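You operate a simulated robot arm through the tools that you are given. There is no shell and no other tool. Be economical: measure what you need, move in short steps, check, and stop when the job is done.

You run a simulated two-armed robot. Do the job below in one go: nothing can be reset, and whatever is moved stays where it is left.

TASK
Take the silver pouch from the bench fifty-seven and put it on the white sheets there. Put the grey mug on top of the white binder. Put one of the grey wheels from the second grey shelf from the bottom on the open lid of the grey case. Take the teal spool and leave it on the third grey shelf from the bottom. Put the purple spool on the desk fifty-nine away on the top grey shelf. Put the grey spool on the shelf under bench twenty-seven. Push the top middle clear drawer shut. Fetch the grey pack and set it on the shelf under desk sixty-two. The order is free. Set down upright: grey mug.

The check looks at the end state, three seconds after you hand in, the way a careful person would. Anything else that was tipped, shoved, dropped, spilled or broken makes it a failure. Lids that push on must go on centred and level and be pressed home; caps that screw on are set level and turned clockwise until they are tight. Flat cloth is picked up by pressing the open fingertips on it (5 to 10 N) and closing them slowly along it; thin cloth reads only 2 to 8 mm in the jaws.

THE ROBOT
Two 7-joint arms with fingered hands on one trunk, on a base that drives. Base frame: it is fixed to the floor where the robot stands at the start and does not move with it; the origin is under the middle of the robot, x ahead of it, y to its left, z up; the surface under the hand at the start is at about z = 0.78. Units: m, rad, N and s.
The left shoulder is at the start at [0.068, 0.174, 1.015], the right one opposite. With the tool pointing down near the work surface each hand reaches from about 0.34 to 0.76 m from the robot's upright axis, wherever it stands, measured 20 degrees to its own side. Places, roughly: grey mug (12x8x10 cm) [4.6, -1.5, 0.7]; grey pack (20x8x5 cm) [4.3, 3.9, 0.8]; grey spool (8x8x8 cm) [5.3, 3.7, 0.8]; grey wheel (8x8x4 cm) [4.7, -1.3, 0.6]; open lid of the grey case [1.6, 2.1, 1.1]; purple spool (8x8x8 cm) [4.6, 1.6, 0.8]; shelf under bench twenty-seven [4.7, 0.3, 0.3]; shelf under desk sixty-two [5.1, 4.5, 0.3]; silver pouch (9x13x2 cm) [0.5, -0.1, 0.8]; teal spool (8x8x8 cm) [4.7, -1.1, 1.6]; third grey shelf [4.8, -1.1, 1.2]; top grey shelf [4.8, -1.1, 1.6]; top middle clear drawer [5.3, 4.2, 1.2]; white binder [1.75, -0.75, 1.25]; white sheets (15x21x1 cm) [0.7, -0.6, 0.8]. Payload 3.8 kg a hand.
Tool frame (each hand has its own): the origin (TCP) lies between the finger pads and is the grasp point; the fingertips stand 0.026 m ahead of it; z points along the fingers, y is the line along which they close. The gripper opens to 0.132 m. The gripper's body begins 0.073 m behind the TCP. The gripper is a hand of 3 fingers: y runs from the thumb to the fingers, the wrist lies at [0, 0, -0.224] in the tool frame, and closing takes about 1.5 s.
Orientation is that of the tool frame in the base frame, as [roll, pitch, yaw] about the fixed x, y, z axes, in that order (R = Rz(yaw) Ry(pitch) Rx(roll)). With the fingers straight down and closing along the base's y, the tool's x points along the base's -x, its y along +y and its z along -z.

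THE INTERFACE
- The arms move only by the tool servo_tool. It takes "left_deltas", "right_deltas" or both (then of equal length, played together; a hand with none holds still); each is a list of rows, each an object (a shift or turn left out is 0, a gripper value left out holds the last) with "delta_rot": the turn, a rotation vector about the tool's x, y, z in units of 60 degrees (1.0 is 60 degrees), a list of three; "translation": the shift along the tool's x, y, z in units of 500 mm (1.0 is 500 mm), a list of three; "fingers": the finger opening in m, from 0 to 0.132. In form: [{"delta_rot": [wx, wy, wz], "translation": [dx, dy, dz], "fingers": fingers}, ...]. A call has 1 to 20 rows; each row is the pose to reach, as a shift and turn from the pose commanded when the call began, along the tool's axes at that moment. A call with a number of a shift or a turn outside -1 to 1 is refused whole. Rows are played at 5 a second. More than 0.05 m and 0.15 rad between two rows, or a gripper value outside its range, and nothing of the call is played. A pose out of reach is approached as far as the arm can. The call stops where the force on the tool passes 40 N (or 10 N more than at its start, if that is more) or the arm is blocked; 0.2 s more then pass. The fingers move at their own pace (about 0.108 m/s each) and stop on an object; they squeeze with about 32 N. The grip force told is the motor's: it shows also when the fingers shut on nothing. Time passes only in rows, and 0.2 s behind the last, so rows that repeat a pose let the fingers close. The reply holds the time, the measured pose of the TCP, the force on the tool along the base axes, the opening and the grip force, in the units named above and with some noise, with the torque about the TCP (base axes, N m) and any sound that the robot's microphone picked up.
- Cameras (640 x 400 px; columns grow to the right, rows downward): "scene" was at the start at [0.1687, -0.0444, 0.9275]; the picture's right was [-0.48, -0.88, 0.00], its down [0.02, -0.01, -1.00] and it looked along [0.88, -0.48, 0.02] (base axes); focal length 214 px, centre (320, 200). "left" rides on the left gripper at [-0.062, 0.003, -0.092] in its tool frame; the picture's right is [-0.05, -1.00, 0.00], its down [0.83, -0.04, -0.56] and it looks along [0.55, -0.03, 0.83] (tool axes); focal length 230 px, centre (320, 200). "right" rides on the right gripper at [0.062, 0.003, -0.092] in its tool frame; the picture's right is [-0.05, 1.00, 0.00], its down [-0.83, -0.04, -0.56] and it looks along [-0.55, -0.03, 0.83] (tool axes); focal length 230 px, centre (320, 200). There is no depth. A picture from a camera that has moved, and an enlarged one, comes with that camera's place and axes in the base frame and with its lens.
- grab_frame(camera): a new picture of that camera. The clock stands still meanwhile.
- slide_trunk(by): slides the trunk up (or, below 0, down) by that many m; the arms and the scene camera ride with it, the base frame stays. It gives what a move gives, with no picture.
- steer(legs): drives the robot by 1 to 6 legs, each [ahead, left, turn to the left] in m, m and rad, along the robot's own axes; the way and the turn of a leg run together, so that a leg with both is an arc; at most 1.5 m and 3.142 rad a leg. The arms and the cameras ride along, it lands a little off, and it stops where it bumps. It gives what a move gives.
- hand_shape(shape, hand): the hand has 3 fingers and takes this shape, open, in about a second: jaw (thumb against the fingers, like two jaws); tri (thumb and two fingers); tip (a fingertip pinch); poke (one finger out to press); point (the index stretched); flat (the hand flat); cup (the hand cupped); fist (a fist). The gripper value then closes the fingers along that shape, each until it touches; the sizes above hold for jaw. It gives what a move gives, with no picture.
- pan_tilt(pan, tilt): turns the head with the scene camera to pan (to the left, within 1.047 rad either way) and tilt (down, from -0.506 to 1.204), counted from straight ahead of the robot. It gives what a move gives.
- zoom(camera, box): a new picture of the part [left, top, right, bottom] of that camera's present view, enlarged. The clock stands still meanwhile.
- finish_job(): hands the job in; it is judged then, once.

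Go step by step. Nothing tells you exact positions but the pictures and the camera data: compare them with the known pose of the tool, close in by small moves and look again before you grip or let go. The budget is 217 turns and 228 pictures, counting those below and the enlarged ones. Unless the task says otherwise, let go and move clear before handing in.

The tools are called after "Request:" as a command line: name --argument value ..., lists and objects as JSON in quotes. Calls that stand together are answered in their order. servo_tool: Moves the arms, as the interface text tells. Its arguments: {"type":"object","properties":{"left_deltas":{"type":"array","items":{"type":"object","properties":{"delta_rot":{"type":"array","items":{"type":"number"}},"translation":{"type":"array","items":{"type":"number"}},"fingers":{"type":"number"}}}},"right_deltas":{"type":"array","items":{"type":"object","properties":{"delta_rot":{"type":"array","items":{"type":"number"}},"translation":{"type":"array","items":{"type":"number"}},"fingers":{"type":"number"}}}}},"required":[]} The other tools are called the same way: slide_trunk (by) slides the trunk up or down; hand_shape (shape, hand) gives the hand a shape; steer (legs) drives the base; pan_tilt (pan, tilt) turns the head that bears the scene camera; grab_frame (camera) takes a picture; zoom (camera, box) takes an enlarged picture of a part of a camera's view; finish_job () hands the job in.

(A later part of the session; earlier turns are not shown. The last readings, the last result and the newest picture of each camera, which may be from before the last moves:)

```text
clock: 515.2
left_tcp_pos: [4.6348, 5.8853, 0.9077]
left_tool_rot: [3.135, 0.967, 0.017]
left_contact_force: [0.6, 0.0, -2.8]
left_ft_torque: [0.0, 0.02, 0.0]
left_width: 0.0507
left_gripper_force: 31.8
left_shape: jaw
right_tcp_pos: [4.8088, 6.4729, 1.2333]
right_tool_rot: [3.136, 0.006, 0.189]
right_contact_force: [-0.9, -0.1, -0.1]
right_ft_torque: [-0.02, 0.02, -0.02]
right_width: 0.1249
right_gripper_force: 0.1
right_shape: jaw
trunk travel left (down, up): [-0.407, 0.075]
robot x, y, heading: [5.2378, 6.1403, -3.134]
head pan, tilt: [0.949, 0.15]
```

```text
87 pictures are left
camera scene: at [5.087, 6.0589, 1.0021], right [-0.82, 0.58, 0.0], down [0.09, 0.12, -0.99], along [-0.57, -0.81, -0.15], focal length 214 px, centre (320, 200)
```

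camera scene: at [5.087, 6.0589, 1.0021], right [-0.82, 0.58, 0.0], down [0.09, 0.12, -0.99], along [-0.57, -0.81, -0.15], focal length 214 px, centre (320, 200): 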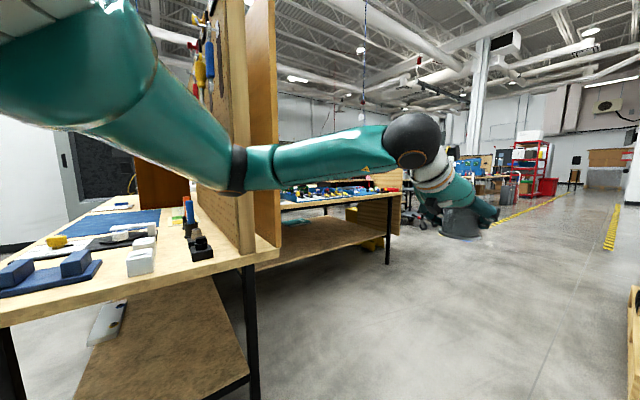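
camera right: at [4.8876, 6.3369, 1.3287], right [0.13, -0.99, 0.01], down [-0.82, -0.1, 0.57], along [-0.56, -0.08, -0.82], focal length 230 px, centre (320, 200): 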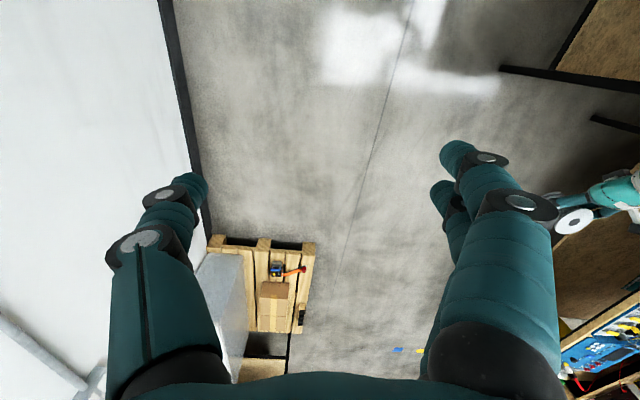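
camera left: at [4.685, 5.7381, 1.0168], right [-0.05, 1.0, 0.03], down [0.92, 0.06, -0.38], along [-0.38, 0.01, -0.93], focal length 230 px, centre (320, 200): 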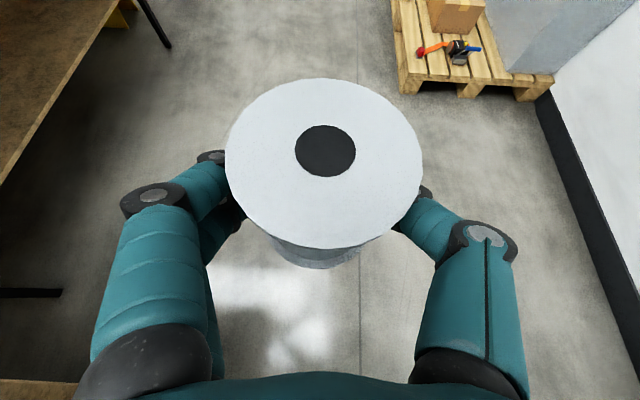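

Request:
steer --legs '[[0, -0.12, 0], [1.15, 0, 0], [0, 0.4, 0], [1.4, 0, 0]]'

```text
clock: 532.5
left_tcp_pos: [2.127, 5.5394, 0.9065]
left_tool_rot: [3.134, 0.968, 0.034]
left_contact_force: [0.1, -0.7, -3.6]
left_ft_torque: [0.01, -0.02, 0.05]
left_width: 0.0508
left_gripper_force: 31.5
left_shape: jaw
right_tcp_pos: [2.2917, 6.129, 1.2338]
right_tool_rot: [3.135, 0.006, 0.206]
right_contact_force: [0.7, -0.6, 0.4]
right_ft_torque: [-0.02, 0.0, 0.01]
right_width: 0.1247
right_gripper_force: 0.0
right_shape: jaw
trunk travel left (down, up): [-0.407, 0.075]
robot x, y, heading: [2.7261, 5.798, -3.119]
head pan, tilt: [0.949, 0.15]
```

I'll raise the left hand to the height that passed here before, turn south and drive back past the cart.

Request:
servo_tool --left_deltas '[{"translation": [-0.06, 0, -0.077]}, {"translation": [-0.12, 0, -0.154]}, {"translation": [-0.18, 0, -0.231]}, {"translation": [-0.24, 0, -0.308]}, {"translation": [-0.3, 0, -0.385]}, {"translation": [-0.36, 0, -0.462]}, {"translation": [-0.43, 0, -0.52]}]'

Request:
steer --legs '[[0.13, 0, 1.55], [1.4, 0, 0], [1.3, 0, 0]]'

Request:
pan_tilt --pan 0.0 --tilt 0.3

Request:
grab_frame --camera "scene"

```text
clock: 534.1
left_tcp_pos: [2.2187, 5.5433, 1.2317]
left_tool_rot: [3.133, 0.967, 0.032]
left_contact_force: [-0.5, 1.2, -3.8]
left_ft_torque: [-0.02, -0.02, 0.02]
left_width: 0.0511
left_gripper_force: 32.1
left_shape: jaw
right_tcp_pos: [2.2927, 6.1297, 1.2338]
right_tool_rot: [3.136, 0.005, 0.206]
right_contact_force: [-0.5, -0.4, 0.5]
right_ft_torque: [0.01, 0.0, -0.01]
right_width: 0.1247
right_gripper_force: 0.1
right_shape: jaw
trunk travel left (down, up): [-0.407, 0.075]
robot x, y, heading: [2.7294, 5.8008, -3.117]
head pan, tilt: [0.949, 0.15]
```

```text
clock: 551.2
left_tcp_pos: [2.8678, 2.46, 1.2295]
left_tool_rot: [3.135, 0.967, 1.564]
left_contact_force: [0.1, -0.9, -3.0]
left_ft_torque: [0.02, 0.02, 0.06]
left_width: 0.0507
left_gripper_force: 31.9
left_shape: jaw
right_tcp_pos: [2.2863, 2.5575, 1.2335]
right_tool_rot: [3.136, 0.007, 1.736]
right_contact_force: [-0.1, 0.3, -0.3]
right_ft_torque: [0.0, 0.0, -0.02]
right_width: 0.1248
right_gripper_force: 0.1
right_shape: jaw
trunk travel left (down, up): [-0.407, 0.075]
robot x, y, heading: [2.6329, 2.9766, -1.588]
head pan, tilt: [0.949, 0.15]
```

```text
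clock: 552.4
left_tcp_pos: [2.8689, 2.4596, 1.2302]
left_tool_rot: [3.136, 0.967, 1.566]
left_contact_force: [-0.3, 0.5, -3.5]
left_ft_torque: [0.03, 0.01, -0.01]
left_width: 0.0506
left_gripper_force: 31.8
left_shape: jaw
right_tcp_pos: [2.2861, 2.5584, 1.2331]
right_tool_rot: [3.134, 0.006, 1.735]
right_contact_force: [0.4, -0.3, 0.0]
right_ft_torque: [0.02, 0.0, 0.01]
right_width: 0.1247
right_gripper_force: 0.0
right_shape: jaw
trunk travel left (down, up): [-0.407, 0.075]
robot x, y, heading: [2.6291, 2.9767, -1.585]
head pan, tilt: [0.0, 0.3]
```

```text
86 pictures are left
camera scene: at [2.6309, 2.7836, 0.9882], right [-1.0, 0.02, 0.0], down [0.0, 0.3, -0.96], along [-0.01, -0.96, -0.3], focal length 214 px, centre (320, 200)
```

scene: 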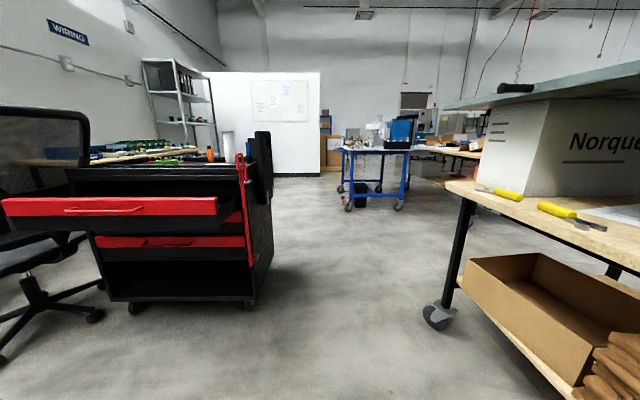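

Request:
steer --legs '[[1.3, -0.06, 0], [1.3, 0, 0], [0, 0, 1.585], [0.75, 0, 0]]'

Request:
slide_trunk --by -0.15

Request:
pan_tilt --pan 0.0 --tilt 0.25

Request:
grab_frame --camera "scene"

```text
clock: 572.6
left_tcp_pos: [3.8165, 0.6743, 1.2316]
left_tool_rot: [3.135, 0.967, -3.101]
left_contact_force: [0.4, -0.3, -3.0]
left_ft_torque: [0.0, 0.04, 0.0]
left_width: 0.0505
left_gripper_force: 31.9
left_shape: jaw
right_tcp_pos: [3.7447, 0.0885, 1.2329]
right_tool_rot: [3.137, 0.004, -2.932]
right_contact_force: [0.4, 0.3, 1.5]
right_ft_torque: [0.02, -0.02, -0.01]
right_width: 0.1247
right_gripper_force: 0.0
right_shape: jaw
trunk travel left (down, up): [-0.407, 0.075]
robot x, y, heading: [3.3044, 0.4139, 0.026]
head pan, tilt: [0.0, 0.3]
```

```text
clock: 574.4
left_tcp_pos: [3.815, 0.6738, 1.0806]
left_tool_rot: [3.134, 0.967, -3.101]
left_contact_force: [0.2, 0.4, -3.3]
left_ft_torque: [0.0, 0.01, 0.04]
left_width: 0.0506
left_gripper_force: 31.6
left_shape: jaw
right_tcp_pos: [3.7439, 0.0877, 1.0839]
right_tool_rot: [3.137, 0.004, -2.933]
right_contact_force: [-0.2, 0.2, 0.1]
right_ft_torque: [-0.01, -0.01, -0.01]
right_width: 0.1251
right_gripper_force: 0.1
right_shape: jaw
trunk travel left (down, up): [-0.257, 0.225]
robot x, y, heading: [3.3067, 0.4153, 0.024]
head pan, tilt: [0.0, 0.3]
```

```text
clock: 575.0
left_tcp_pos: [3.8162, 0.6742, 1.0806]
left_tool_rot: [3.134, 0.968, -3.1]
left_contact_force: [-0.4, -1.2, -3.6]
left_ft_torque: [-0.03, 0.05, 0.02]
left_width: 0.0504
left_gripper_force: 31.9
left_shape: jaw
right_tcp_pos: [3.7445, 0.0874, 1.0827]
right_tool_rot: [3.137, 0.004, -2.933]
right_contact_force: [0.2, -0.2, 0.1]
right_ft_torque: [-0.03, 0.0, 0.0]
right_width: 0.1247
right_gripper_force: 0.0
right_shape: jaw
trunk travel left (down, up): [-0.257, 0.225]
robot x, y, heading: [3.3081, 0.4141, 0.034]
head pan, tilt: [0.0, 0.25]
```

```text
85 pictures are left
camera scene: at [3.4872, 0.4179, 0.8371], right [0.03, -1.0, 0.0], down [-0.25, -0.01, -0.97], along [0.97, 0.03, -0.25], focal length 214 px, centre (320, 200)
```

scene: 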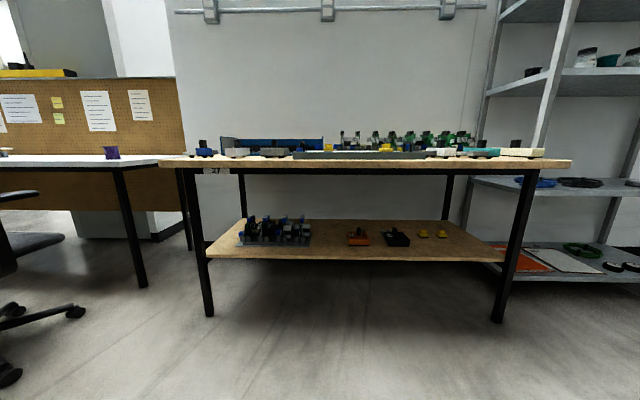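

The shelf under bench twenty-seven has free space on its right, at about y -0.3. I'll line up, lower the trunk and extend the hand low in front of it.

Request:
steer --legs '[[0.2, 0, -0.034], [0, -0.98, 0]]'

Request:
slide_trunk --by -0.25

Request:
servo_tool --left_deltas '[{"delta_rot": [0, -0.003, 0], "translation": [0.042, 0, 0.08]}, {"delta_rot": [0, -0.006, 0], "translation": [0.084, 0, 0.16]}, {"delta_rot": [0, -0.01, 0], "translation": [0.126, 0, 0.24]}, {"delta_rot": [0, -0.015, 0], "translation": [0.168, 0, 0.32]}, {"delta_rot": [0, -0.02, 0], "translation": [0.21, 0, 0.4]}, {"delta_rot": [0, -0.025, 0], "translation": [0.252, 0, 0.48]}, {"delta_rot": [0, -0.03, 0], "translation": [0.294, 0, 0.56]}, {"delta_rot": [0, -0.03, 0], "translation": [0.336, 0, 0.64]}, {"delta_rot": [0, -0.03, 0], "translation": [0.378, 0, 0.72]}, {"delta_rot": [0, -0.03, 0], "translation": [0.42, 0, 0.8]}]'

Request:
grab_frame --camera "scene"

Request:
grab_frame --camera "left"

```text
clock: 584.9
left_tcp_pos: [4.0184, -0.2908, 1.0792]
left_tool_rot: [3.134, 0.967, -3.128]
left_contact_force: [0.0, -0.4, -3.5]
left_ft_torque: [0.01, 0.03, 0.0]
left_width: 0.0506
left_gripper_force: 32.1
left_shape: jaw
right_tcp_pos: [3.9327, -0.875, 1.0835]
right_tool_rot: [3.137, 0.005, -2.958]
right_contact_force: [0.1, 0.1, -0.3]
right_ft_torque: [0.02, -0.02, -0.02]
right_width: 0.1251
right_gripper_force: 0.2
right_shape: jaw
trunk travel left (down, up): [-0.257, 0.225]
robot x, y, heading: [3.5081, -0.5378, 0.003]
head pan, tilt: [0.0, 0.25]
```

```text
clock: 587.5
left_tcp_pos: [4.0184, -0.2901, 0.8306]
left_tool_rot: [3.135, 0.967, -3.127]
left_contact_force: [0.3, 0.8, -3.1]
left_ft_torque: [-0.01, 0.02, -0.01]
left_width: 0.0506
left_gripper_force: 31.7
left_shape: jaw
right_tcp_pos: [3.9323, -0.8741, 0.8342]
right_tool_rot: [3.135, 0.005, -2.955]
right_contact_force: [-0.3, 0.3, 0.3]
right_ft_torque: [-0.03, 0.01, -0.01]
right_width: 0.1248
right_gripper_force: 0.0
right_shape: jaw
trunk travel left (down, up): [-0.007, 0.475]
robot x, y, heading: [3.5036, -0.5364, 0.006]
head pan, tilt: [0.0, 0.25]
```

```text
clock: 589.7
left_tcp_pos: [4.2182, -0.2848, 0.4546]
left_tool_rot: [3.136, 0.998, -3.13]
left_contact_force: [-0.4, -1.2, -2.9]
left_ft_torque: [0.02, 0.0, -0.01]
left_width: 0.0505
left_gripper_force: 31.5
left_shape: jaw
left hand out of reach, approached as far as the arm can: row 10
right_tcp_pos: [3.934, -0.8741, 0.8339]
right_tool_rot: [3.136, 0.005, -2.956]
right_contact_force: [-0.1, 0.6, 0.2]
right_ft_torque: [0.01, 0.02, -0.02]
right_width: 0.1248
right_gripper_force: 0.0
right_shape: jaw
trunk travel left (down, up): [-0.007, 0.475]
robot x, y, heading: [3.5033, -0.5338, 0.002]
head pan, tilt: [0.0, 0.25]
```

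```text
84 pictures are left
camera scene: at [3.7018, -0.5373, 0.5899], right [0.0, -1.0, 0.0], down [-0.25, 0.0, -0.97], along [0.97, 0.0, -0.25], focal length 214 px, centre (320, 200)
```

scene: 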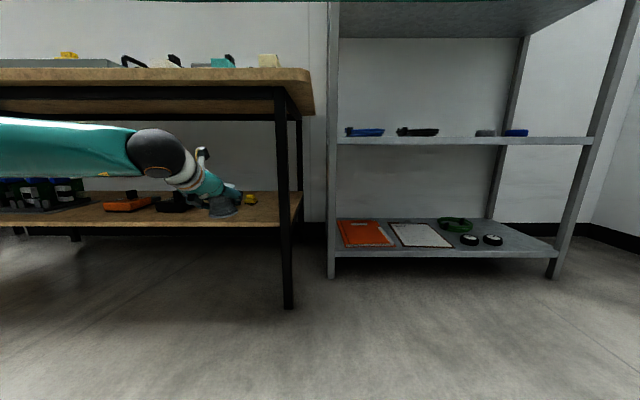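

```text
83 pictures are left
camera left: at [4.1752, -0.2822, 0.557], right [0.05, -1.0, 0.04], down [-0.92, -0.06, -0.4], along [0.4, -0.02, -0.92], focal length 230 px, centre (320, 200)
```

left: 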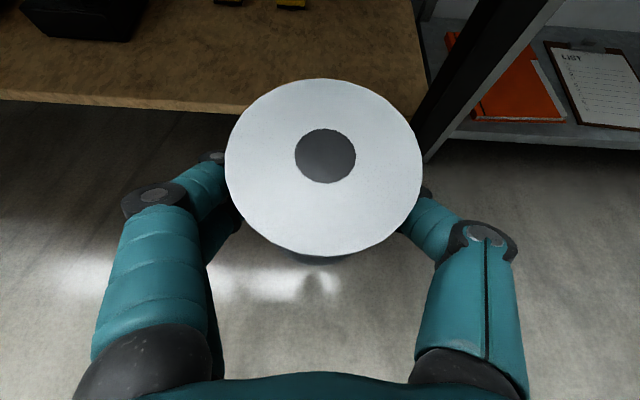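

Request:
steer --legs '[[0.17, 0.01, 0]]'

Request:
servo_tool --left_deltas '[{"translation": [-0.06, 0, 0.08]}, {"translation": [-0.06, 0, 0.14]}, {"translation": [-0.03, 0, 0.16]}, {"translation": [0.0, 0, 0.18]}]'

Request:
grab_frame --camera "left"

```text
clock: 591.1
left_tcp_pos: [4.3869, -0.2725, 0.4548]
left_tool_rot: [3.134, 0.994, -3.128]
left_contact_force: [0.8, -0.4, -4.0]
left_ft_torque: [0.0, 0.03, 0.02]
left_width: 0.0504
left_gripper_force: 32.4
left_shape: jaw
right_tcp_pos: [4.1047, -0.8619, 0.8332]
right_tool_rot: [3.137, 0.005, -2.954]
right_contact_force: [-0.6, 1.4, 0.5]
right_ft_torque: [-0.01, 0.03, 0.0]
right_width: 0.1246
right_gripper_force: 0.1
right_shape: jaw
trunk travel left (down, up): [-0.007, 0.475]
robot x, y, heading: [3.6711, -0.526, 0.003]
head pan, tilt: [0.0, 0.25]
```

```text
clock: 592.1
left_tcp_pos: [4.4615, -0.2693, 0.4153]
left_tool_rot: [3.136, 0.993, -3.13]
left_contact_force: [-0.1, 0.5, -3.1]
left_ft_torque: [0.02, 0.02, -0.02]
left_width: 0.0505
left_gripper_force: 31.7
left_shape: jaw
left hand out of reach, approached as far as the arm can: row 4
right_tcp_pos: [4.1024, -0.8616, 0.8338]
right_tool_rot: [3.135, 0.005, -2.955]
right_contact_force: [0.2, -0.1, 0.2]
right_ft_torque: [-0.04, 0.02, 0.04]
right_width: 0.1248
right_gripper_force: 0.1
right_shape: jaw
trunk travel left (down, up): [-0.007, 0.475]
robot x, y, heading: [3.6739, -0.5224, 0.006]
head pan, tilt: [0.0, 0.25]
```

```text
82 pictures are left
camera left: at [4.4165, -0.2672, 0.5174], right [0.05, -1.0, 0.04], down [-0.92, -0.06, -0.39], along [0.39, -0.02, -0.92], focal length 230 px, centre (320, 200)
```

left: 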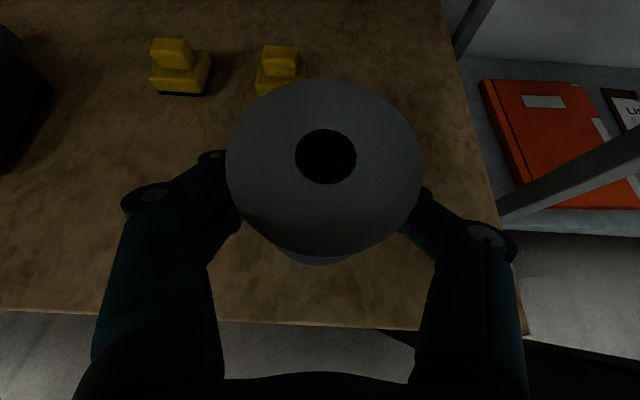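

Request:
steer --legs '[[-0.14, 0, 0]]'

Request:
servo_tool --left_deltas '[{"translation": [-0.04, 0, 0.075]}, {"translation": [-0.08, 0, 0.15]}, {"translation": [-0.11, 0, 0.225]}, {"translation": [-0.105, 0, 0.29]}]'

Request:
servo_tool --left_deltas '[{"translation": [0.014, 0, 0.009]}, {"translation": [0.025, 0, 0.016]}]'

```text
clock: 593.5
left_tcp_pos: [4.32, -0.2706, 0.415]
left_tool_rot: [3.134, 0.994, -3.127]
left_contact_force: [0.8, 0.5, -3.7]
left_ft_torque: [0.04, 0.01, 0.06]
left_width: 0.0506
left_gripper_force: 31.8
left_shape: jaw
right_tcp_pos: [3.9629, -0.864, 0.8336]
right_tool_rot: [3.134, 0.006, -2.955]
right_contact_force: [-0.5, -0.5, 0.0]
right_ft_torque: [-0.02, -0.03, -0.01]
right_width: 0.1249
right_gripper_force: 0.0
right_shape: jaw
trunk travel left (down, up): [-0.007, 0.475]
robot x, y, heading: [3.5329, -0.5282, 0.008]
head pan, tilt: [0.0, 0.25]
```

```text
clock: 594.5
left_tcp_pos: [4.4713, -0.2704, 0.3799]
left_tool_rot: [3.135, 0.992, -3.131]
left_contact_force: [-1.0, 0.1, -3.2]
left_ft_torque: [-0.01, 0.01, -0.01]
left_width: 0.0505
left_gripper_force: 32.6
left_shape: jaw
right_tcp_pos: [3.9635, -0.8639, 0.8335]
right_tool_rot: [3.134, 0.004, -2.955]
right_contact_force: [0.7, 0.0, 0.1]
right_ft_torque: [0.02, 0.02, -0.01]
right_width: 0.125
right_gripper_force: 0.0
right_shape: jaw
trunk travel left (down, up): [-0.007, 0.475]
robot x, y, heading: [3.535, -0.5253, 0.006]
head pan, tilt: [0.0, 0.25]
```

```text
clock: 595.1
left_tcp_pos: [4.4717, -0.2689, 0.3673]
left_tool_rot: [3.136, 0.993, -3.127]
left_contact_force: [1.6, -0.2, 0.5]
left_ft_torque: [0.0, 0.08, 0.05]
left_width: 0.0506
left_gripper_force: 31.7
left_shape: jaw
right_tcp_pos: [3.9622, -0.8636, 0.8348]
right_tool_rot: [3.134, 0.006, -2.956]
right_contact_force: [0.4, 0.1, 0.0]
right_ft_torque: [-0.01, -0.02, 0.03]
right_width: 0.1249
right_gripper_force: 0.0
right_shape: jaw
trunk travel left (down, up): [-0.007, 0.475]
robot x, y, heading: [3.5369, -0.5239, 0.004]
head pan, tilt: [0.0, 0.25]
```

Request:
servo_tool --left_deltas '[{"translation": [0.006, 0, 0.004]}, {"translation": [0.006, 0, 0.004]}, {"translation": [0.002, 0, 0.001], "fingers": 0.07}, {"translation": [0.002, 0, 0.001], "fingers": 0.088}, {"translation": [0.002, 0, 0.001], "fingers": 0.088}]'

Request:
grab_frame --camera "left"

```text
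clock: 596.3
left_tcp_pos: [4.471, -0.2671, 0.3628]
left_tool_rot: [3.136, 0.991, -3.128]
left_contact_force: [0.7, 0.1, 0.2]
left_ft_torque: [0.0, -0.01, 0.0]
left_width: 0.0876
left_gripper_force: 0.1
left_shape: jaw
right_tcp_pos: [3.9632, -0.8641, 0.8337]
right_tool_rot: [3.134, 0.007, -2.954]
right_contact_force: [-0.5, 0.5, 0.6]
right_ft_torque: [0.0, -0.01, 0.02]
right_width: 0.125
right_gripper_force: 0.0
right_shape: jaw
trunk travel left (down, up): [-0.007, 0.475]
robot x, y, heading: [3.5333, -0.5253, 0.007]
head pan, tilt: [0.0, 0.25]
```

```text
81 pictures are left
camera left: at [4.4259, -0.2657, 0.4661], right [0.05, -1.0, 0.04], down [-0.92, -0.06, -0.39], along [0.39, -0.02, -0.92], focal length 230 px, centre (320, 200)
```

left: 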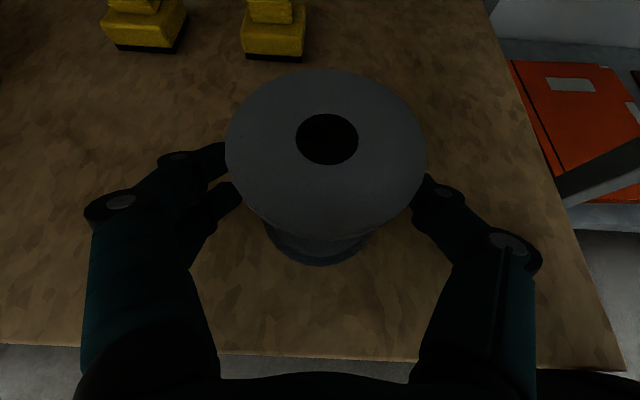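

Request:
steer --legs '[[-0.3, 0, 0]]'

Request:
grab_frame --camera "left"

Request:
servo_tool --left_deltas '[{"translation": [0.0, 0, -0.09]}, {"translation": [0.0, 0, -0.18]}, {"translation": [0.0, 0, -0.27]}, {"translation": [-0.02, 0, -0.36]}, {"translation": [-0.05, 0, -0.44]}]'

```text
clock: 598.3
left_tcp_pos: [4.1679, -0.2659, 0.3646]
left_tool_rot: [3.136, 0.993, -3.122]
left_contact_force: [0.2, -0.3, 0.7]
left_ft_torque: [0.0, 0.03, 0.0]
left_width: 0.0877
left_gripper_force: 0.0
left_shape: jaw
right_tcp_pos: [3.6634, -0.864, 0.8347]
right_tool_rot: [3.136, 0.008, -2.95]
right_contact_force: [-0.1, 0.0, 0.0]
right_ft_torque: [-0.04, -0.02, 0.0]
right_width: 0.1247
right_gripper_force: 0.0
right_shape: jaw
trunk travel left (down, up): [-0.007, 0.475]
robot x, y, heading: [3.2322, -0.5249, 0.011]
head pan, tilt: [0.0, 0.25]
```

```text
80 pictures are left
camera left: at [4.123, -0.2638, 0.4669], right [0.05, -1.0, 0.04], down [-0.92, -0.06, -0.39], along [0.39, -0.02, -0.92], focal length 230 px, centre (320, 200)
```

left: 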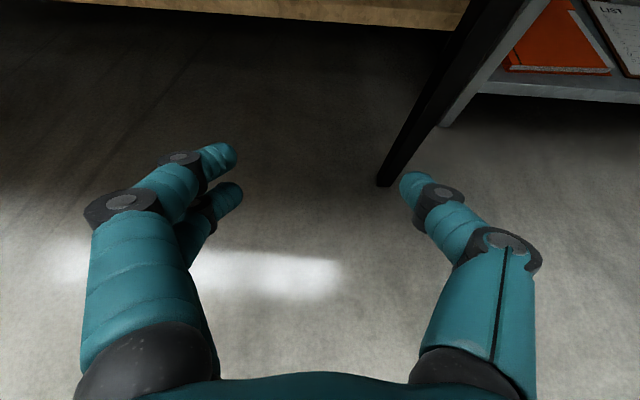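

```text
clock: 599.5
left_tcp_pos: [3.9959, -0.2712, 0.5095]
left_tool_rot: [3.133, 0.993, -3.123]
left_contact_force: [0.2, -1.1, -0.1]
left_ft_torque: [-0.01, 0.0, 0.02]
left_width: 0.0878
left_gripper_force: 0.0
left_shape: jaw
right_tcp_pos: [3.6623, -0.8639, 0.833]
right_tool_rot: [3.134, 0.005, -2.95]
right_contact_force: [-0.7, 0.5, 0.4]
right_ft_torque: [0.01, -0.02, 0.01]
right_width: 0.1247
right_gripper_force: 0.0
right_shape: jaw
trunk travel left (down, up): [-0.007, 0.475]
robot x, y, heading: [3.2326, -0.5319, 0.013]
head pan, tilt: [0.0, 0.25]
```

The grey spool stands on the shelf under bench twenty-seven. Next is the purple spool on desk fifty-nine: I'll raise the hands, drive to the gap between bench and cart and look.

Request:
slide_trunk --by 0.35

Request:
servo_tool --left_deltas '[{"delta_rot": [0, -0.05, 0], "translation": [-0.06, 0, -0.06]}, {"delta_rot": [0, -0.1, 0], "translation": [-0.12, 0, -0.12]}, {"delta_rot": [0, -0.15, 0], "translation": [-0.18, 0, -0.18]}, {"delta_rot": [0, -0.2, 0], "translation": [-0.24, 0, -0.24]}, {"delta_rot": [0, -0.23, 0], "translation": [-0.3, 0, -0.3]}]'

Request:
steer --legs '[[0.3, 0, 0], [0, 1.25, 0], [0.38, 0.3, 0.45]]'

Request:
grab_frame --camera "left"

Request:
grab_frame --camera "scene"

```text
clock: 602.9
left_tcp_pos: [3.997, -0.2705, 0.8543]
left_tool_rot: [3.135, 0.992, -3.122]
left_contact_force: [0.5, 0.6, 0.0]
left_ft_torque: [0.06, -0.02, -0.04]
left_width: 0.0878
left_gripper_force: 0.1
left_shape: jaw
right_tcp_pos: [3.6632, -0.8636, 1.1844]
right_tool_rot: [3.135, 0.004, -2.947]
right_contact_force: [0.5, 0.3, -0.3]
right_ft_torque: [0.03, 0.01, -0.05]
right_width: 0.1249
right_gripper_force: 0.1
right_shape: jaw
trunk travel left (down, up): [-0.357, 0.125]
robot x, y, heading: [3.2335, -0.5297, 0.007]
head pan, tilt: [0.0, 0.25]
```

```text
clock: 604.1
left_tcp_pos: [3.9529, -0.2746, 1.0631]
left_tool_rot: [3.13, 1.235, -3.13]
left_contact_force: [0.0, 0.1, -0.4]
left_ft_torque: [0.01, 0.0, -0.01]
left_width: 0.0875
left_gripper_force: 0.0
left_shape: jaw
right_tcp_pos: [3.6622, -0.8642, 1.1847]
right_tool_rot: [3.134, 0.005, -2.949]
right_contact_force: [0.1, 0.5, 0.5]
right_ft_torque: [0.01, -0.03, 0.02]
right_width: 0.125
right_gripper_force: 0.0
right_shape: jaw
trunk travel left (down, up): [-0.357, 0.125]
robot x, y, heading: [3.2312, -0.5256, 0.007]
head pan, tilt: [0.0, 0.25]
```

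```text
clock: 620.0
left_tcp_pos: [4.344, 1.6576, 1.0614]
left_tool_rot: [3.127, 1.231, -2.674]
left_contact_force: [0.7, 0.6, 0.8]
left_ft_torque: [-0.01, 0.01, 0.02]
left_width: 0.0876
left_gripper_force: 0.0
left_shape: jaw
right_tcp_pos: [4.34, 1.0004, 1.1839]
right_tool_rot: [3.135, 0.006, -2.494]
right_contact_force: [0.2, 0.0, 0.1]
right_ft_torque: [0.01, 0.0, 0.0]
right_width: 0.125
right_gripper_force: 0.1
right_shape: jaw
trunk travel left (down, up): [-0.357, 0.125]
robot x, y, heading: [3.8072, 1.1112, 0.466]
head pan, tilt: [0.0, 0.25]
stopped in leg 3: the robot was blocked; the commanded pose is now the measured one
```

```text
79 pictures are left
camera left: at [4.2827, 1.6302, 1.1516], right [0.48, -0.88, 0.04], down [-0.69, -0.4, -0.6], along [0.54, 0.25, -0.8], focal length 230 px, centre (320, 200)
```

left: 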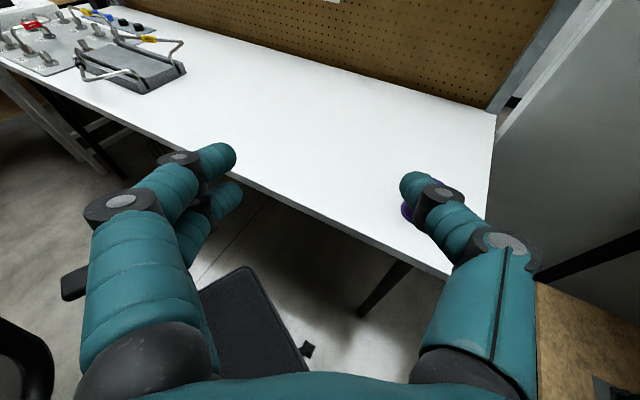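

```text
78 pictures are left
camera scene: at [3.974, 1.1933, 0.9349], right [0.45, -0.89, 0.0], down [-0.22, -0.11, -0.97], along [0.87, 0.44, -0.25], focal length 214 px, centre (320, 200)
```

scene: 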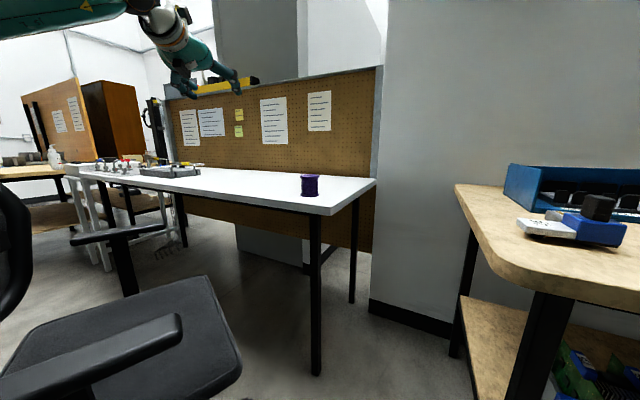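

Request:
pan_tilt --pan 1.04 --tilt 0.35

Request:
grab_frame --camera "scene"

```text
clock: 621.3
left_tcp_pos: [4.342, 1.6578, 1.0637]
left_tool_rot: [3.129, 1.233, -2.673]
left_contact_force: [0.4, 0.1, 0.1]
left_ft_torque: [-0.04, 0.01, -0.02]
left_width: 0.0875
left_gripper_force: 0.1
left_shape: jaw
right_tcp_pos: [4.3389, 1.0007, 1.1839]
right_tool_rot: [3.137, 0.006, -2.494]
right_contact_force: [-0.2, 0.6, -0.9]
right_ft_torque: [0.0, 0.0, 0.01]
right_width: 0.1248
right_gripper_force: 0.0
right_shape: jaw
trunk travel left (down, up): [-0.357, 0.125]
robot x, y, heading: [3.8043, 1.1115, 0.464]
head pan, tilt: [1.04, 0.351]
```

```text
77 pictures are left
camera scene: at [3.8961, 1.2446, 0.9255], right [1.0, -0.06, 0.0], down [-0.02, -0.34, -0.94], along [0.06, 0.94, -0.34], focal length 214 px, centre (320, 200)
```

scene: 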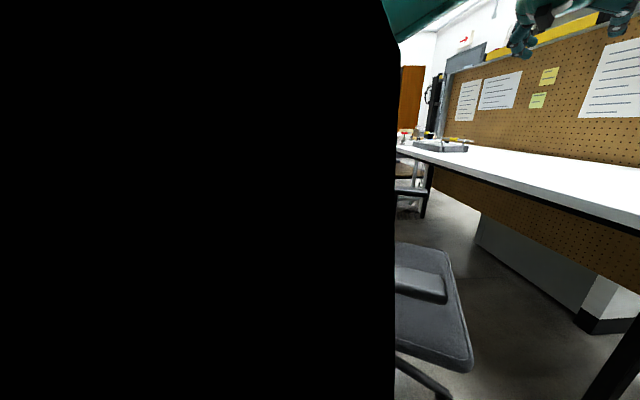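

Request:
steer --legs '[[0, -0.12, 0]]'

Request:
pan_tilt --pan 0.6 --tilt 0.4

Request:
grab_frame --camera "scene"

```text
clock: 623.0
left_tcp_pos: [4.3953, 1.552, 1.0629]
left_tool_rot: [3.128, 1.232, -2.672]
left_contact_force: [-0.3, -0.2, 0.5]
left_ft_torque: [0.02, 0.01, 0.03]
left_width: 0.0876
left_gripper_force: 0.1
left_shape: jaw
right_tcp_pos: [4.3937, 0.8928, 1.1841]
right_tool_rot: [3.137, 0.006, -2.492]
right_contact_force: [0.4, 0.1, 0.6]
right_ft_torque: [0.0, 0.02, 0.04]
right_width: 0.1247
right_gripper_force: 0.1
right_shape: jaw
trunk travel left (down, up): [-0.357, 0.125]
robot x, y, heading: [3.8606, 1.0033, 0.47]
head pan, tilt: [1.04, 0.351]
```

```text
clock: 623.9
left_tcp_pos: [4.396, 1.5525, 1.0617]
left_tool_rot: [3.129, 1.233, -2.671]
left_contact_force: [0.5, 1.1, 0.3]
left_ft_torque: [-0.01, 0.0, -0.03]
left_width: 0.0875
left_gripper_force: 0.0
left_shape: jaw
right_tcp_pos: [4.3928, 0.893, 1.1837]
right_tool_rot: [3.138, 0.007, -2.491]
right_contact_force: [0.5, -0.7, -0.2]
right_ft_torque: [0.05, -0.02, 0.01]
right_width: 0.1249
right_gripper_force: 0.0
right_shape: jaw
trunk travel left (down, up): [-0.357, 0.125]
robot x, y, heading: [3.8582, 1.0029, 0.473]
head pan, tilt: [0.6, 0.4]
```

```text
76 pictures are left
camera scene: at [3.989, 1.1251, 0.9209], right [0.88, -0.48, 0.0], down [-0.19, -0.34, -0.92], along [0.44, 0.81, -0.39], focal length 214 px, centre (320, 200)
```

scene: 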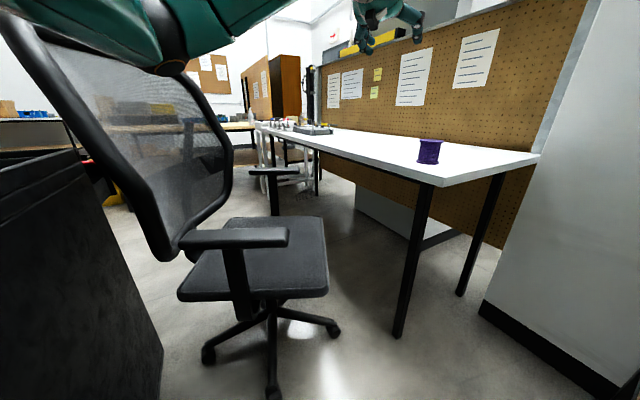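

The purple spool is at about [4.63, 1.56], near the desk corner. A nearly straight left arm at a shallow angle clears the chair, so I'll approach like that.

Request:
steer --legs '[[0.1, 0, 0]]'

Request:
servo_tool --left_deltas '[{"translation": [0.07, -0.035, 0.02], "fingers": 0.105}, {"translation": [0.15, -0.07, 0.04]}, {"translation": [0.23, -0.1, 0.06]}, {"translation": [0.31, -0.14, 0.08]}, {"translation": [0.38, -0.17, 0.1]}, {"translation": [0.44, -0.2, 0.12]}]'

Request:
grab_frame --camera "left"

```text
clock: 625.0
left_tcp_pos: [4.4874, 1.5951, 1.0611]
left_tool_rot: [3.127, 1.232, -2.674]
left_contact_force: [0.5, 0.7, 0.1]
left_ft_torque: [0.01, -0.01, 0.02]
left_width: 0.0874
left_gripper_force: 0.1
left_shape: jaw
right_tcp_pos: [4.4837, 0.9373, 1.1841]
right_tool_rot: [3.138, 0.004, -2.493]
right_contact_force: [0.3, 1.4, -0.2]
right_ft_torque: [-0.03, 0.01, 0.05]
right_width: 0.1251
right_gripper_force: 0.1
right_shape: jaw
trunk travel left (down, up): [-0.357, 0.125]
robot x, y, heading: [3.9461, 1.0498, 0.467]
head pan, tilt: [0.6, 0.4]
```

```text
clock: 626.4
left_tcp_pos: [4.5284, 1.4804, 0.8682]
left_tool_rot: [-3.129, 1.233, -2.652]
left_contact_force: [-0.9, 3.3, -3.1]
left_ft_torque: [-0.02, -0.21, -0.36]
left_width: 0.1049
left_gripper_force: 0.1
left_shape: jaw
left hand out of reach, approached as far as the arm can: row 4, 5, 6
right_tcp_pos: [4.484, 0.9336, 1.1817]
right_tool_rot: [3.132, 0.007, -2.495]
right_contact_force: [1.2, -0.6, 1.1]
right_ft_torque: [0.03, 0.02, 0.0]
right_width: 0.1247
right_gripper_force: 0.0
right_shape: jaw
trunk travel left (down, up): [-0.357, 0.125]
robot x, y, heading: [3.9535, 1.0461, 0.467]
head pan, tilt: [0.6, 0.4]
```

```text
75 pictures are left
camera left: at [4.4676, 1.4532, 0.9567], right [0.47, -0.88, 0.05], down [-0.69, -0.41, -0.6], along [0.55, 0.25, -0.8], focal length 230 px, centre (320, 200)
```

left: 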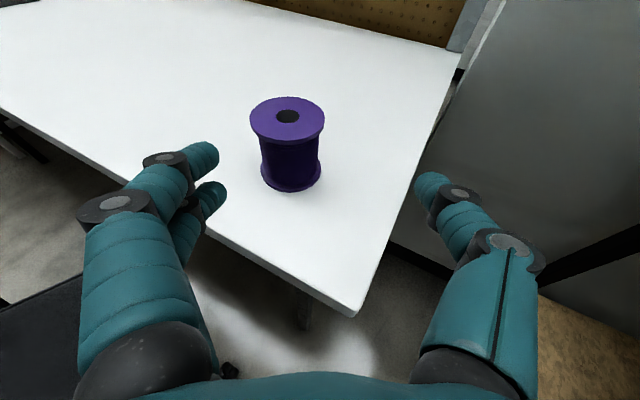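

Request:
steer --legs '[[-0.13, 0, 0]]'

Request:
servo_tool --left_deltas '[{"translation": [0.04, 0.02, 0.075]}, {"translation": [0.06, 0.045, 0.15]}, {"translation": [0.05, 0.062, 0.23]}, {"translation": [0.02, 0.062, 0.31]}, {"translation": [0.0, 0.062, 0.37]}]'

Request:
grab_frame --camera "left"

```text
clock: 627.7
left_tcp_pos: [4.4141, 1.4286, 0.8664]
left_tool_rot: [3.13, 1.235, -2.675]
left_contact_force: [-0.6, -0.4, -0.2]
left_ft_torque: [-0.04, 0.0, 0.01]
left_width: 0.1049
left_gripper_force: 0.0
left_shape: jaw
right_tcp_pos: [4.3703, 0.881, 1.1847]
right_tool_rot: [3.138, 0.007, -2.494]
right_contact_force: [-0.7, -0.6, -0.2]
right_ft_torque: [0.05, 0.0, 0.01]
right_width: 0.1251
right_gripper_force: 0.1
right_shape: jaw
trunk travel left (down, up): [-0.357, 0.125]
robot x, y, heading: [3.834, 0.9936, 0.468]
head pan, tilt: [0.6, 0.4]
```

```text
clock: 628.9
left_tcp_pos: [4.5502, 1.5384, 0.8022]
left_tool_rot: [3.129, 1.229, -2.678]
left_contact_force: [0.1, 1.6, -0.2]
left_ft_torque: [-0.03, 0.05, -0.01]
left_width: 0.1048
left_gripper_force: 0.0
left_shape: jaw
left hand out of reach, approached as far as the arm can: row 1, 2, 3
right_tcp_pos: [4.3705, 0.8816, 1.1831]
right_tool_rot: [3.137, 0.005, -2.495]
right_contact_force: [-0.2, 0.9, 0.7]
right_ft_torque: [0.01, 0.03, -0.02]
right_width: 0.125
right_gripper_force: 0.1
right_shape: jaw
trunk travel left (down, up): [-0.357, 0.125]
robot x, y, heading: [3.8366, 0.9898, 0.466]
head pan, tilt: [0.6, 0.4]
```

```text
74 pictures are left
camera left: at [4.4892, 1.5104, 0.8916], right [0.48, -0.88, 0.04], down [-0.69, -0.4, -0.6], along [0.54, 0.25, -0.8], focal length 230 px, centre (320, 200)
```

left: 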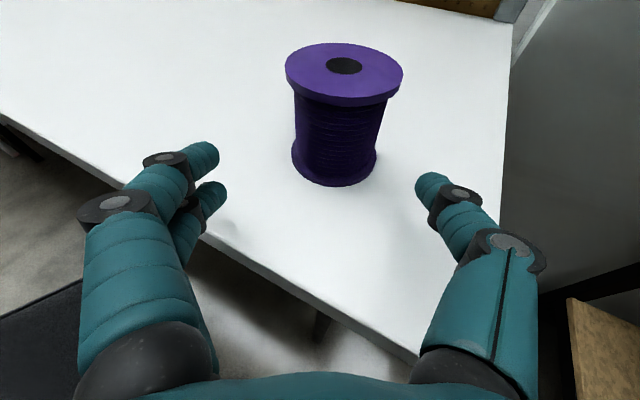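

Request:
servo_tool --left_deltas '[{"translation": [-0.01, -0.021, 0.045]}, {"translation": [-0.023, -0.021, 0.09]}, {"translation": [-0.034, -0.021, 0.125]}]'

Request:
servo_tool --left_deltas '[{"fingers": 0.08}, {"fingers": 0.05}, {"fingers": 0.02}, {"fingers": 0.02}, {"fingers": 0.02}]'

Request:
grab_frame --camera "left"

```text
clock: 629.7
left_tcp_pos: [4.5638, 1.5352, 0.8029]
left_tool_rot: [3.126, 1.232, -2.675]
left_contact_force: [-0.5, 0.0, 0.3]
left_ft_torque: [-0.02, 0.0, -0.02]
left_width: 0.105
left_gripper_force: 0.0
left_shape: jaw
left hand out of reach, approached as far as the arm can: row 1, 2, 3
right_tcp_pos: [4.3693, 0.8801, 1.1839]
right_tool_rot: [3.136, 0.009, -2.494]
right_contact_force: [-0.2, 0.3, -0.1]
right_ft_torque: [0.0, 0.01, 0.02]
right_width: 0.1248
right_gripper_force: 0.1
right_shape: jaw
trunk travel left (down, up): [-0.357, 0.125]
robot x, y, heading: [3.8358, 0.9914, 0.471]
head pan, tilt: [0.6, 0.4]
```

```text
clock: 630.9
left_tcp_pos: [4.5651, 1.5362, 0.8028]
left_tool_rot: [3.13, 1.234, -2.676]
left_contact_force: [-0.1, 0.5, -0.1]
left_ft_torque: [-0.01, 0.03, 0.0]
left_width: 0.0203
left_gripper_force: 0.0
left_shape: jaw
right_tcp_pos: [4.3696, 0.8807, 1.1844]
right_tool_rot: [3.136, 0.006, -2.495]
right_contact_force: [0.3, 0.2, 0.6]
right_ft_torque: [-0.02, 0.0, -0.01]
right_width: 0.125
right_gripper_force: 0.0
right_shape: jaw
trunk travel left (down, up): [-0.357, 0.125]
robot x, y, heading: [3.8363, 0.9922, 0.467]
head pan, tilt: [0.6, 0.4]
```

```text
73 pictures are left
camera left: at [4.5027, 1.5088, 0.8925], right [0.48, -0.88, 0.04], down [-0.69, -0.4, -0.6], along [0.54, 0.25, -0.8], focal length 230 px, centre (320, 200)
```

left: 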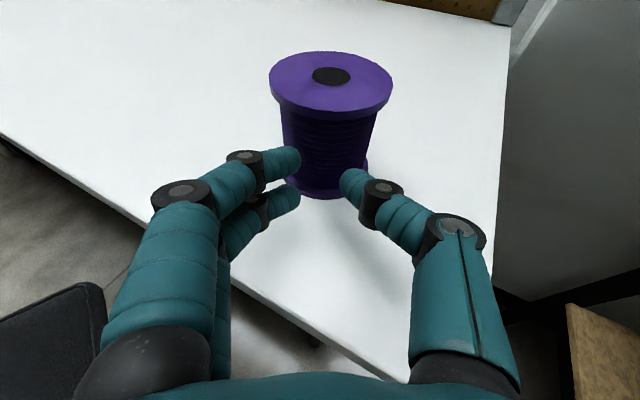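

Request:
servo_tool --left_deltas '[{"fingers": 0.08}, {"fingers": 0.105}, {"fingers": 0.105}]'

Request:
steer --legs '[[0.053, -0.002, 0]]'

Request:
servo_tool --left_deltas '[{"fingers": 0.08}, {"fingers": 0.05}, {"fingers": 0.02}, {"fingers": 0.02}, {"fingers": 0.02}]'

Request:
grab_frame --camera "left"

```text
clock: 631.7
left_tcp_pos: [4.5639, 1.5369, 0.803]
left_tool_rot: [3.129, 1.231, -2.676]
left_contact_force: [0.3, 0.3, 0.8]
left_ft_torque: [0.02, 0.03, 0.0]
left_width: 0.1048
left_gripper_force: 0.1
left_shape: jaw
right_tcp_pos: [4.3703, 0.8802, 1.1829]
right_tool_rot: [3.137, 0.007, -2.494]
right_contact_force: [-0.3, 0.2, 0.4]
right_ft_torque: [0.0, -0.02, 0.01]
right_width: 0.1249
right_gripper_force: 0.1
right_shape: jaw
trunk travel left (down, up): [-0.357, 0.125]
robot x, y, heading: [3.8359, 0.9891, 0.462]
head pan, tilt: [0.6, 0.4]
```

```text
clock: 632.6
left_tcp_pos: [4.6113, 1.5592, 0.8016]
left_tool_rot: [3.128, 1.231, -2.674]
left_contact_force: [0.9, 1.0, 0.3]
left_ft_torque: [0.02, -0.03, -0.01]
left_width: 0.1046
left_gripper_force: 0.1
left_shape: jaw
right_tcp_pos: [4.4196, 0.9027, 1.1846]
right_tool_rot: [3.138, 0.007, -2.494]
right_contact_force: [-0.4, -0.7, -0.4]
right_ft_torque: [-0.01, 0.03, 0.02]
right_width: 0.125
right_gripper_force: 0.1
right_shape: jaw
trunk travel left (down, up): [-0.357, 0.125]
robot x, y, heading: [3.8846, 1.0141, 0.466]
head pan, tilt: [0.6, 0.4]
```

```text
clock: 633.8
left_tcp_pos: [4.612, 1.5581, 0.8027]
left_tool_rot: [3.126, 1.232, -2.674]
left_contact_force: [0.5, 1.2, 0.0]
left_ft_torque: [-0.01, 0.04, -0.03]
left_width: 0.0535
left_gripper_force: 31.6
left_shape: jaw
right_tcp_pos: [4.4184, 0.9034, 1.1852]
right_tool_rot: [3.135, 0.007, -2.494]
right_contact_force: [0.5, -0.1, -0.5]
right_ft_torque: [0.02, 0.0, 0.01]
right_width: 0.1248
right_gripper_force: 0.0
right_shape: jaw
trunk travel left (down, up): [-0.357, 0.125]
robot x, y, heading: [3.8826, 1.0139, 0.464]
head pan, tilt: [0.6, 0.4]
```

```text
72 pictures are left
camera left: at [4.55, 1.5309, 0.8925], right [0.48, -0.88, 0.04], down [-0.69, -0.4, -0.6], along [0.54, 0.25, -0.8], focal length 230 px, centre (320, 200)
```

left: 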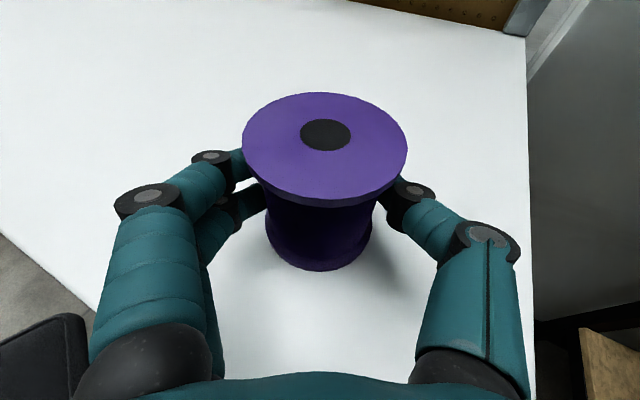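

The purple spool is held. I'll lift and retract it, then drive back to the grey shelf.

Request:
servo_tool --left_deltas '[{"translation": [-0.075, 0, -0.027]}, {"translation": [-0.15, 0, -0.053]}, {"translation": [-0.19, 0, -0.12]}, {"translation": [-0.17, 0, -0.2]}, {"translation": [-0.15, 0, -0.28]}, {"translation": [-0.12, 0, -0.365]}, {"translation": [-0.094, 0, -0.45]}]'

Request:
steer --legs '[[-0.35, 0, 0], [0, 0, -0.464], [0, -1.1, 0], [0, -1.0, 0]]'

Request:
slide_trunk --by 0.12

```text
clock: 635.4
left_tcp_pos: [4.4383, 1.4667, 0.9217]
left_tool_rot: [3.128, 1.233, -2.674]
left_contact_force: [0.2, -0.8, -2.8]
left_ft_torque: [-0.02, 0.04, -0.01]
left_width: 0.0534
left_gripper_force: 32.2
left_shape: jaw
right_tcp_pos: [4.4183, 0.9018, 1.1828]
right_tool_rot: [3.137, 0.006, -2.494]
right_contact_force: [0.4, -0.8, -0.9]
right_ft_torque: [0.03, -0.02, 0.02]
right_width: 0.1248
right_gripper_force: 0.1
right_shape: jaw
trunk travel left (down, up): [-0.357, 0.125]
robot x, y, heading: [3.8839, 1.0155, 0.469]
head pan, tilt: [0.6, 0.4]
```

```text
clock: 657.3
left_tcp_pos: [4.321, -1.0695, 0.9212]
left_tool_rot: [3.127, 1.231, -3.114]
left_contact_force: [-0.1, 0.1, -2.6]
left_ft_torque: [0.02, 0.09, -0.02]
left_width: 0.0533
left_gripper_force: 31.7
left_shape: jaw
right_tcp_pos: [4.0619, -1.571, 1.1834]
right_tool_rot: [3.136, 0.004, -2.933]
right_contact_force: [-0.4, -0.3, 0.1]
right_ft_torque: [0.0, -0.02, 0.01]
right_width: 0.1249
right_gripper_force: 0.1
right_shape: jaw
trunk travel left (down, up): [-0.357, 0.125]
robot x, y, heading: [3.6279, -1.2443, 0.027]
head pan, tilt: [0.6, 0.4]
```

```text
clock: 658.8
left_tcp_pos: [4.3222, -1.0685, 1.0383]
left_tool_rot: [3.126, 1.229, -3.116]
left_contact_force: [1.4, -0.7, -3.8]
left_ft_torque: [-0.04, 0.03, 0.0]
left_width: 0.0531
left_gripper_force: 32.0
left_shape: jaw
right_tcp_pos: [4.0623, -1.571, 1.302]
right_tool_rot: [3.136, 0.003, -2.935]
right_contact_force: [0.6, 0.2, -1.3]
right_ft_torque: [0.01, 0.03, -0.01]
right_width: 0.1248
right_gripper_force: 0.1
right_shape: jaw
trunk travel left (down, up): [-0.477, 0.005]
robot x, y, heading: [3.6257, -1.2466, 0.028]
head pan, tilt: [0.6, 0.4]
```

Request:
servo_tool --left_deltas '[{"translation": [-0.07, -0.009, -0.051]}, {"translation": [-0.14, -0.018, -0.102]}, {"translation": [-0.21, -0.027, -0.153]}, {"translation": [-0.28, -0.036, -0.204]}, {"translation": [-0.35, -0.045, -0.255]}, {"translation": [-0.42, -0.054, -0.306]}, {"translation": [-0.49, -0.063, -0.357]}, {"translation": [-0.56, -0.072, -0.408]}, {"translation": [-0.63, -0.081, -0.459]}, {"translation": [-0.7, -0.09, -0.51]}, {"translation": [-0.77, -0.1, -0.561]}, {"translation": [-0.84, -0.11, -0.612]}, {"translation": [-0.91, -0.12, -0.663]}, {"translation": [-0.98, -0.12, -0.714]}]' --right_deltas '[{"translation": [0.03, 0, 0]}, {"translation": [0.06, 0, 0]}, {"translation": [0.09, 0, 0]}, {"translation": [0.12, 0, 0]}, {"translation": [0.12, 0, 0]}, {"translation": [0.12, 0, 0]}, {"translation": [0.12, 0, 0]}, {"translation": [0.12, 0, 0]}, {"translation": [0.12, 0, 0]}, {"translation": [0.12, 0, 0]}, {"translation": [0.12, 0, 0]}, {"translation": [0.12, 0, 0]}, {"translation": [0.12, 0, 0]}, {"translation": [0.12, 0, 0]}]'

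Request:
steer --legs '[[0.1, 0, -0.028]]'

Request:
grab_frame --camera "left"

```text
clock: 661.8
left_tcp_pos: [4.147, -1.1412, 1.6215]
left_tool_rot: [3.124, 1.233, -3.117]
left_contact_force: [0.7, 0.1, -2.9]
left_ft_torque: [-0.01, 0.04, 0.01]
left_width: 0.0528
left_gripper_force: 31.9
left_shape: jaw
right_tcp_pos: [4.002, -1.5838, 1.3037]
right_tool_rot: [3.138, 0.008, -2.934]
right_contact_force: [-1.1, -0.6, 0.4]
right_ft_torque: [-0.02, 0.0, 0.03]
right_width: 0.1248
right_gripper_force: 0.1
right_shape: jaw
trunk travel left (down, up): [-0.477, 0.005]
robot x, y, heading: [3.6256, -1.2437, 0.026]
head pan, tilt: [0.6, 0.4]
```

```text
clock: 662.9
left_tcp_pos: [4.2503, -1.1521, 1.6224]
left_tool_rot: [3.127, 1.234, 3.14]
left_contact_force: [1.0, 0.0, -3.1]
left_ft_torque: [-0.03, 0.04, 0.02]
left_width: 0.0532
left_gripper_force: 31.7
left_shape: jaw
right_tcp_pos: [4.0915, -1.5929, 1.3034]
right_tool_rot: [3.137, 0.007, -2.961]
right_contact_force: [0.9, 0.1, 0.3]
right_ft_torque: [0.0, 0.0, 0.03]
right_width: 0.1249
right_gripper_force: 0.0
right_shape: jaw
trunk travel left (down, up): [-0.477, 0.005]
robot x, y, heading: [3.7275, -1.2416, -0.001]
head pan, tilt: [0.6, 0.4]
```

```text
71 pictures are left
camera left: at [4.183, -1.1501, 1.7122], right [0.03, -1.0, 0.04], down [-0.8, -0.05, -0.6], along [0.6, -0.02, -0.8], focal length 230 px, centre (320, 200)
```

left: 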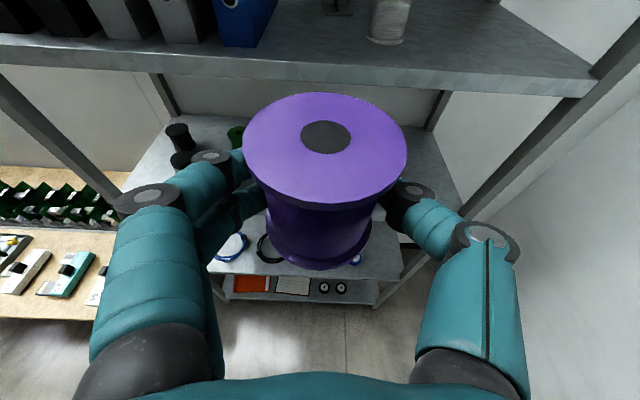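

Request:
steer --legs '[[0.3, 0.004, 0]]'

Request:
grab_frame --camera "left"

```text
clock: 665.0
left_tcp_pos: [4.5516, -1.1511, 1.6224]
left_tool_rot: [3.128, 1.232, 3.137]
left_contact_force: [0.3, 0.5, -2.6]
left_ft_torque: [-0.01, 0.02, 0.0]
left_width: 0.053
left_gripper_force: 31.7
left_shape: jaw
right_tcp_pos: [4.3925, -1.5896, 1.304]
right_tool_rot: [3.137, 0.009, -2.964]
right_contact_force: [-0.8, -0.1, 0.5]
right_ft_torque: [-0.02, -0.01, 0.02]
right_width: 0.1249
right_gripper_force: 0.0
right_shape: jaw
trunk travel left (down, up): [-0.477, 0.005]
robot x, y, heading: [4.0269, -1.2415, -0.007]
head pan, tilt: [0.6, 0.4]
```

```text
70 pictures are left
camera left: at [4.4848, -1.1483, 1.7121], right [0.03, -1.0, 0.04], down [-0.8, -0.05, -0.6], along [0.6, -0.02, -0.8], focal length 230 px, centre (320, 200)
```

left: 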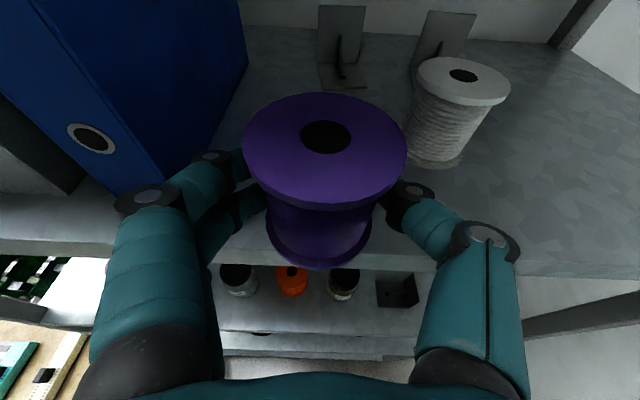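

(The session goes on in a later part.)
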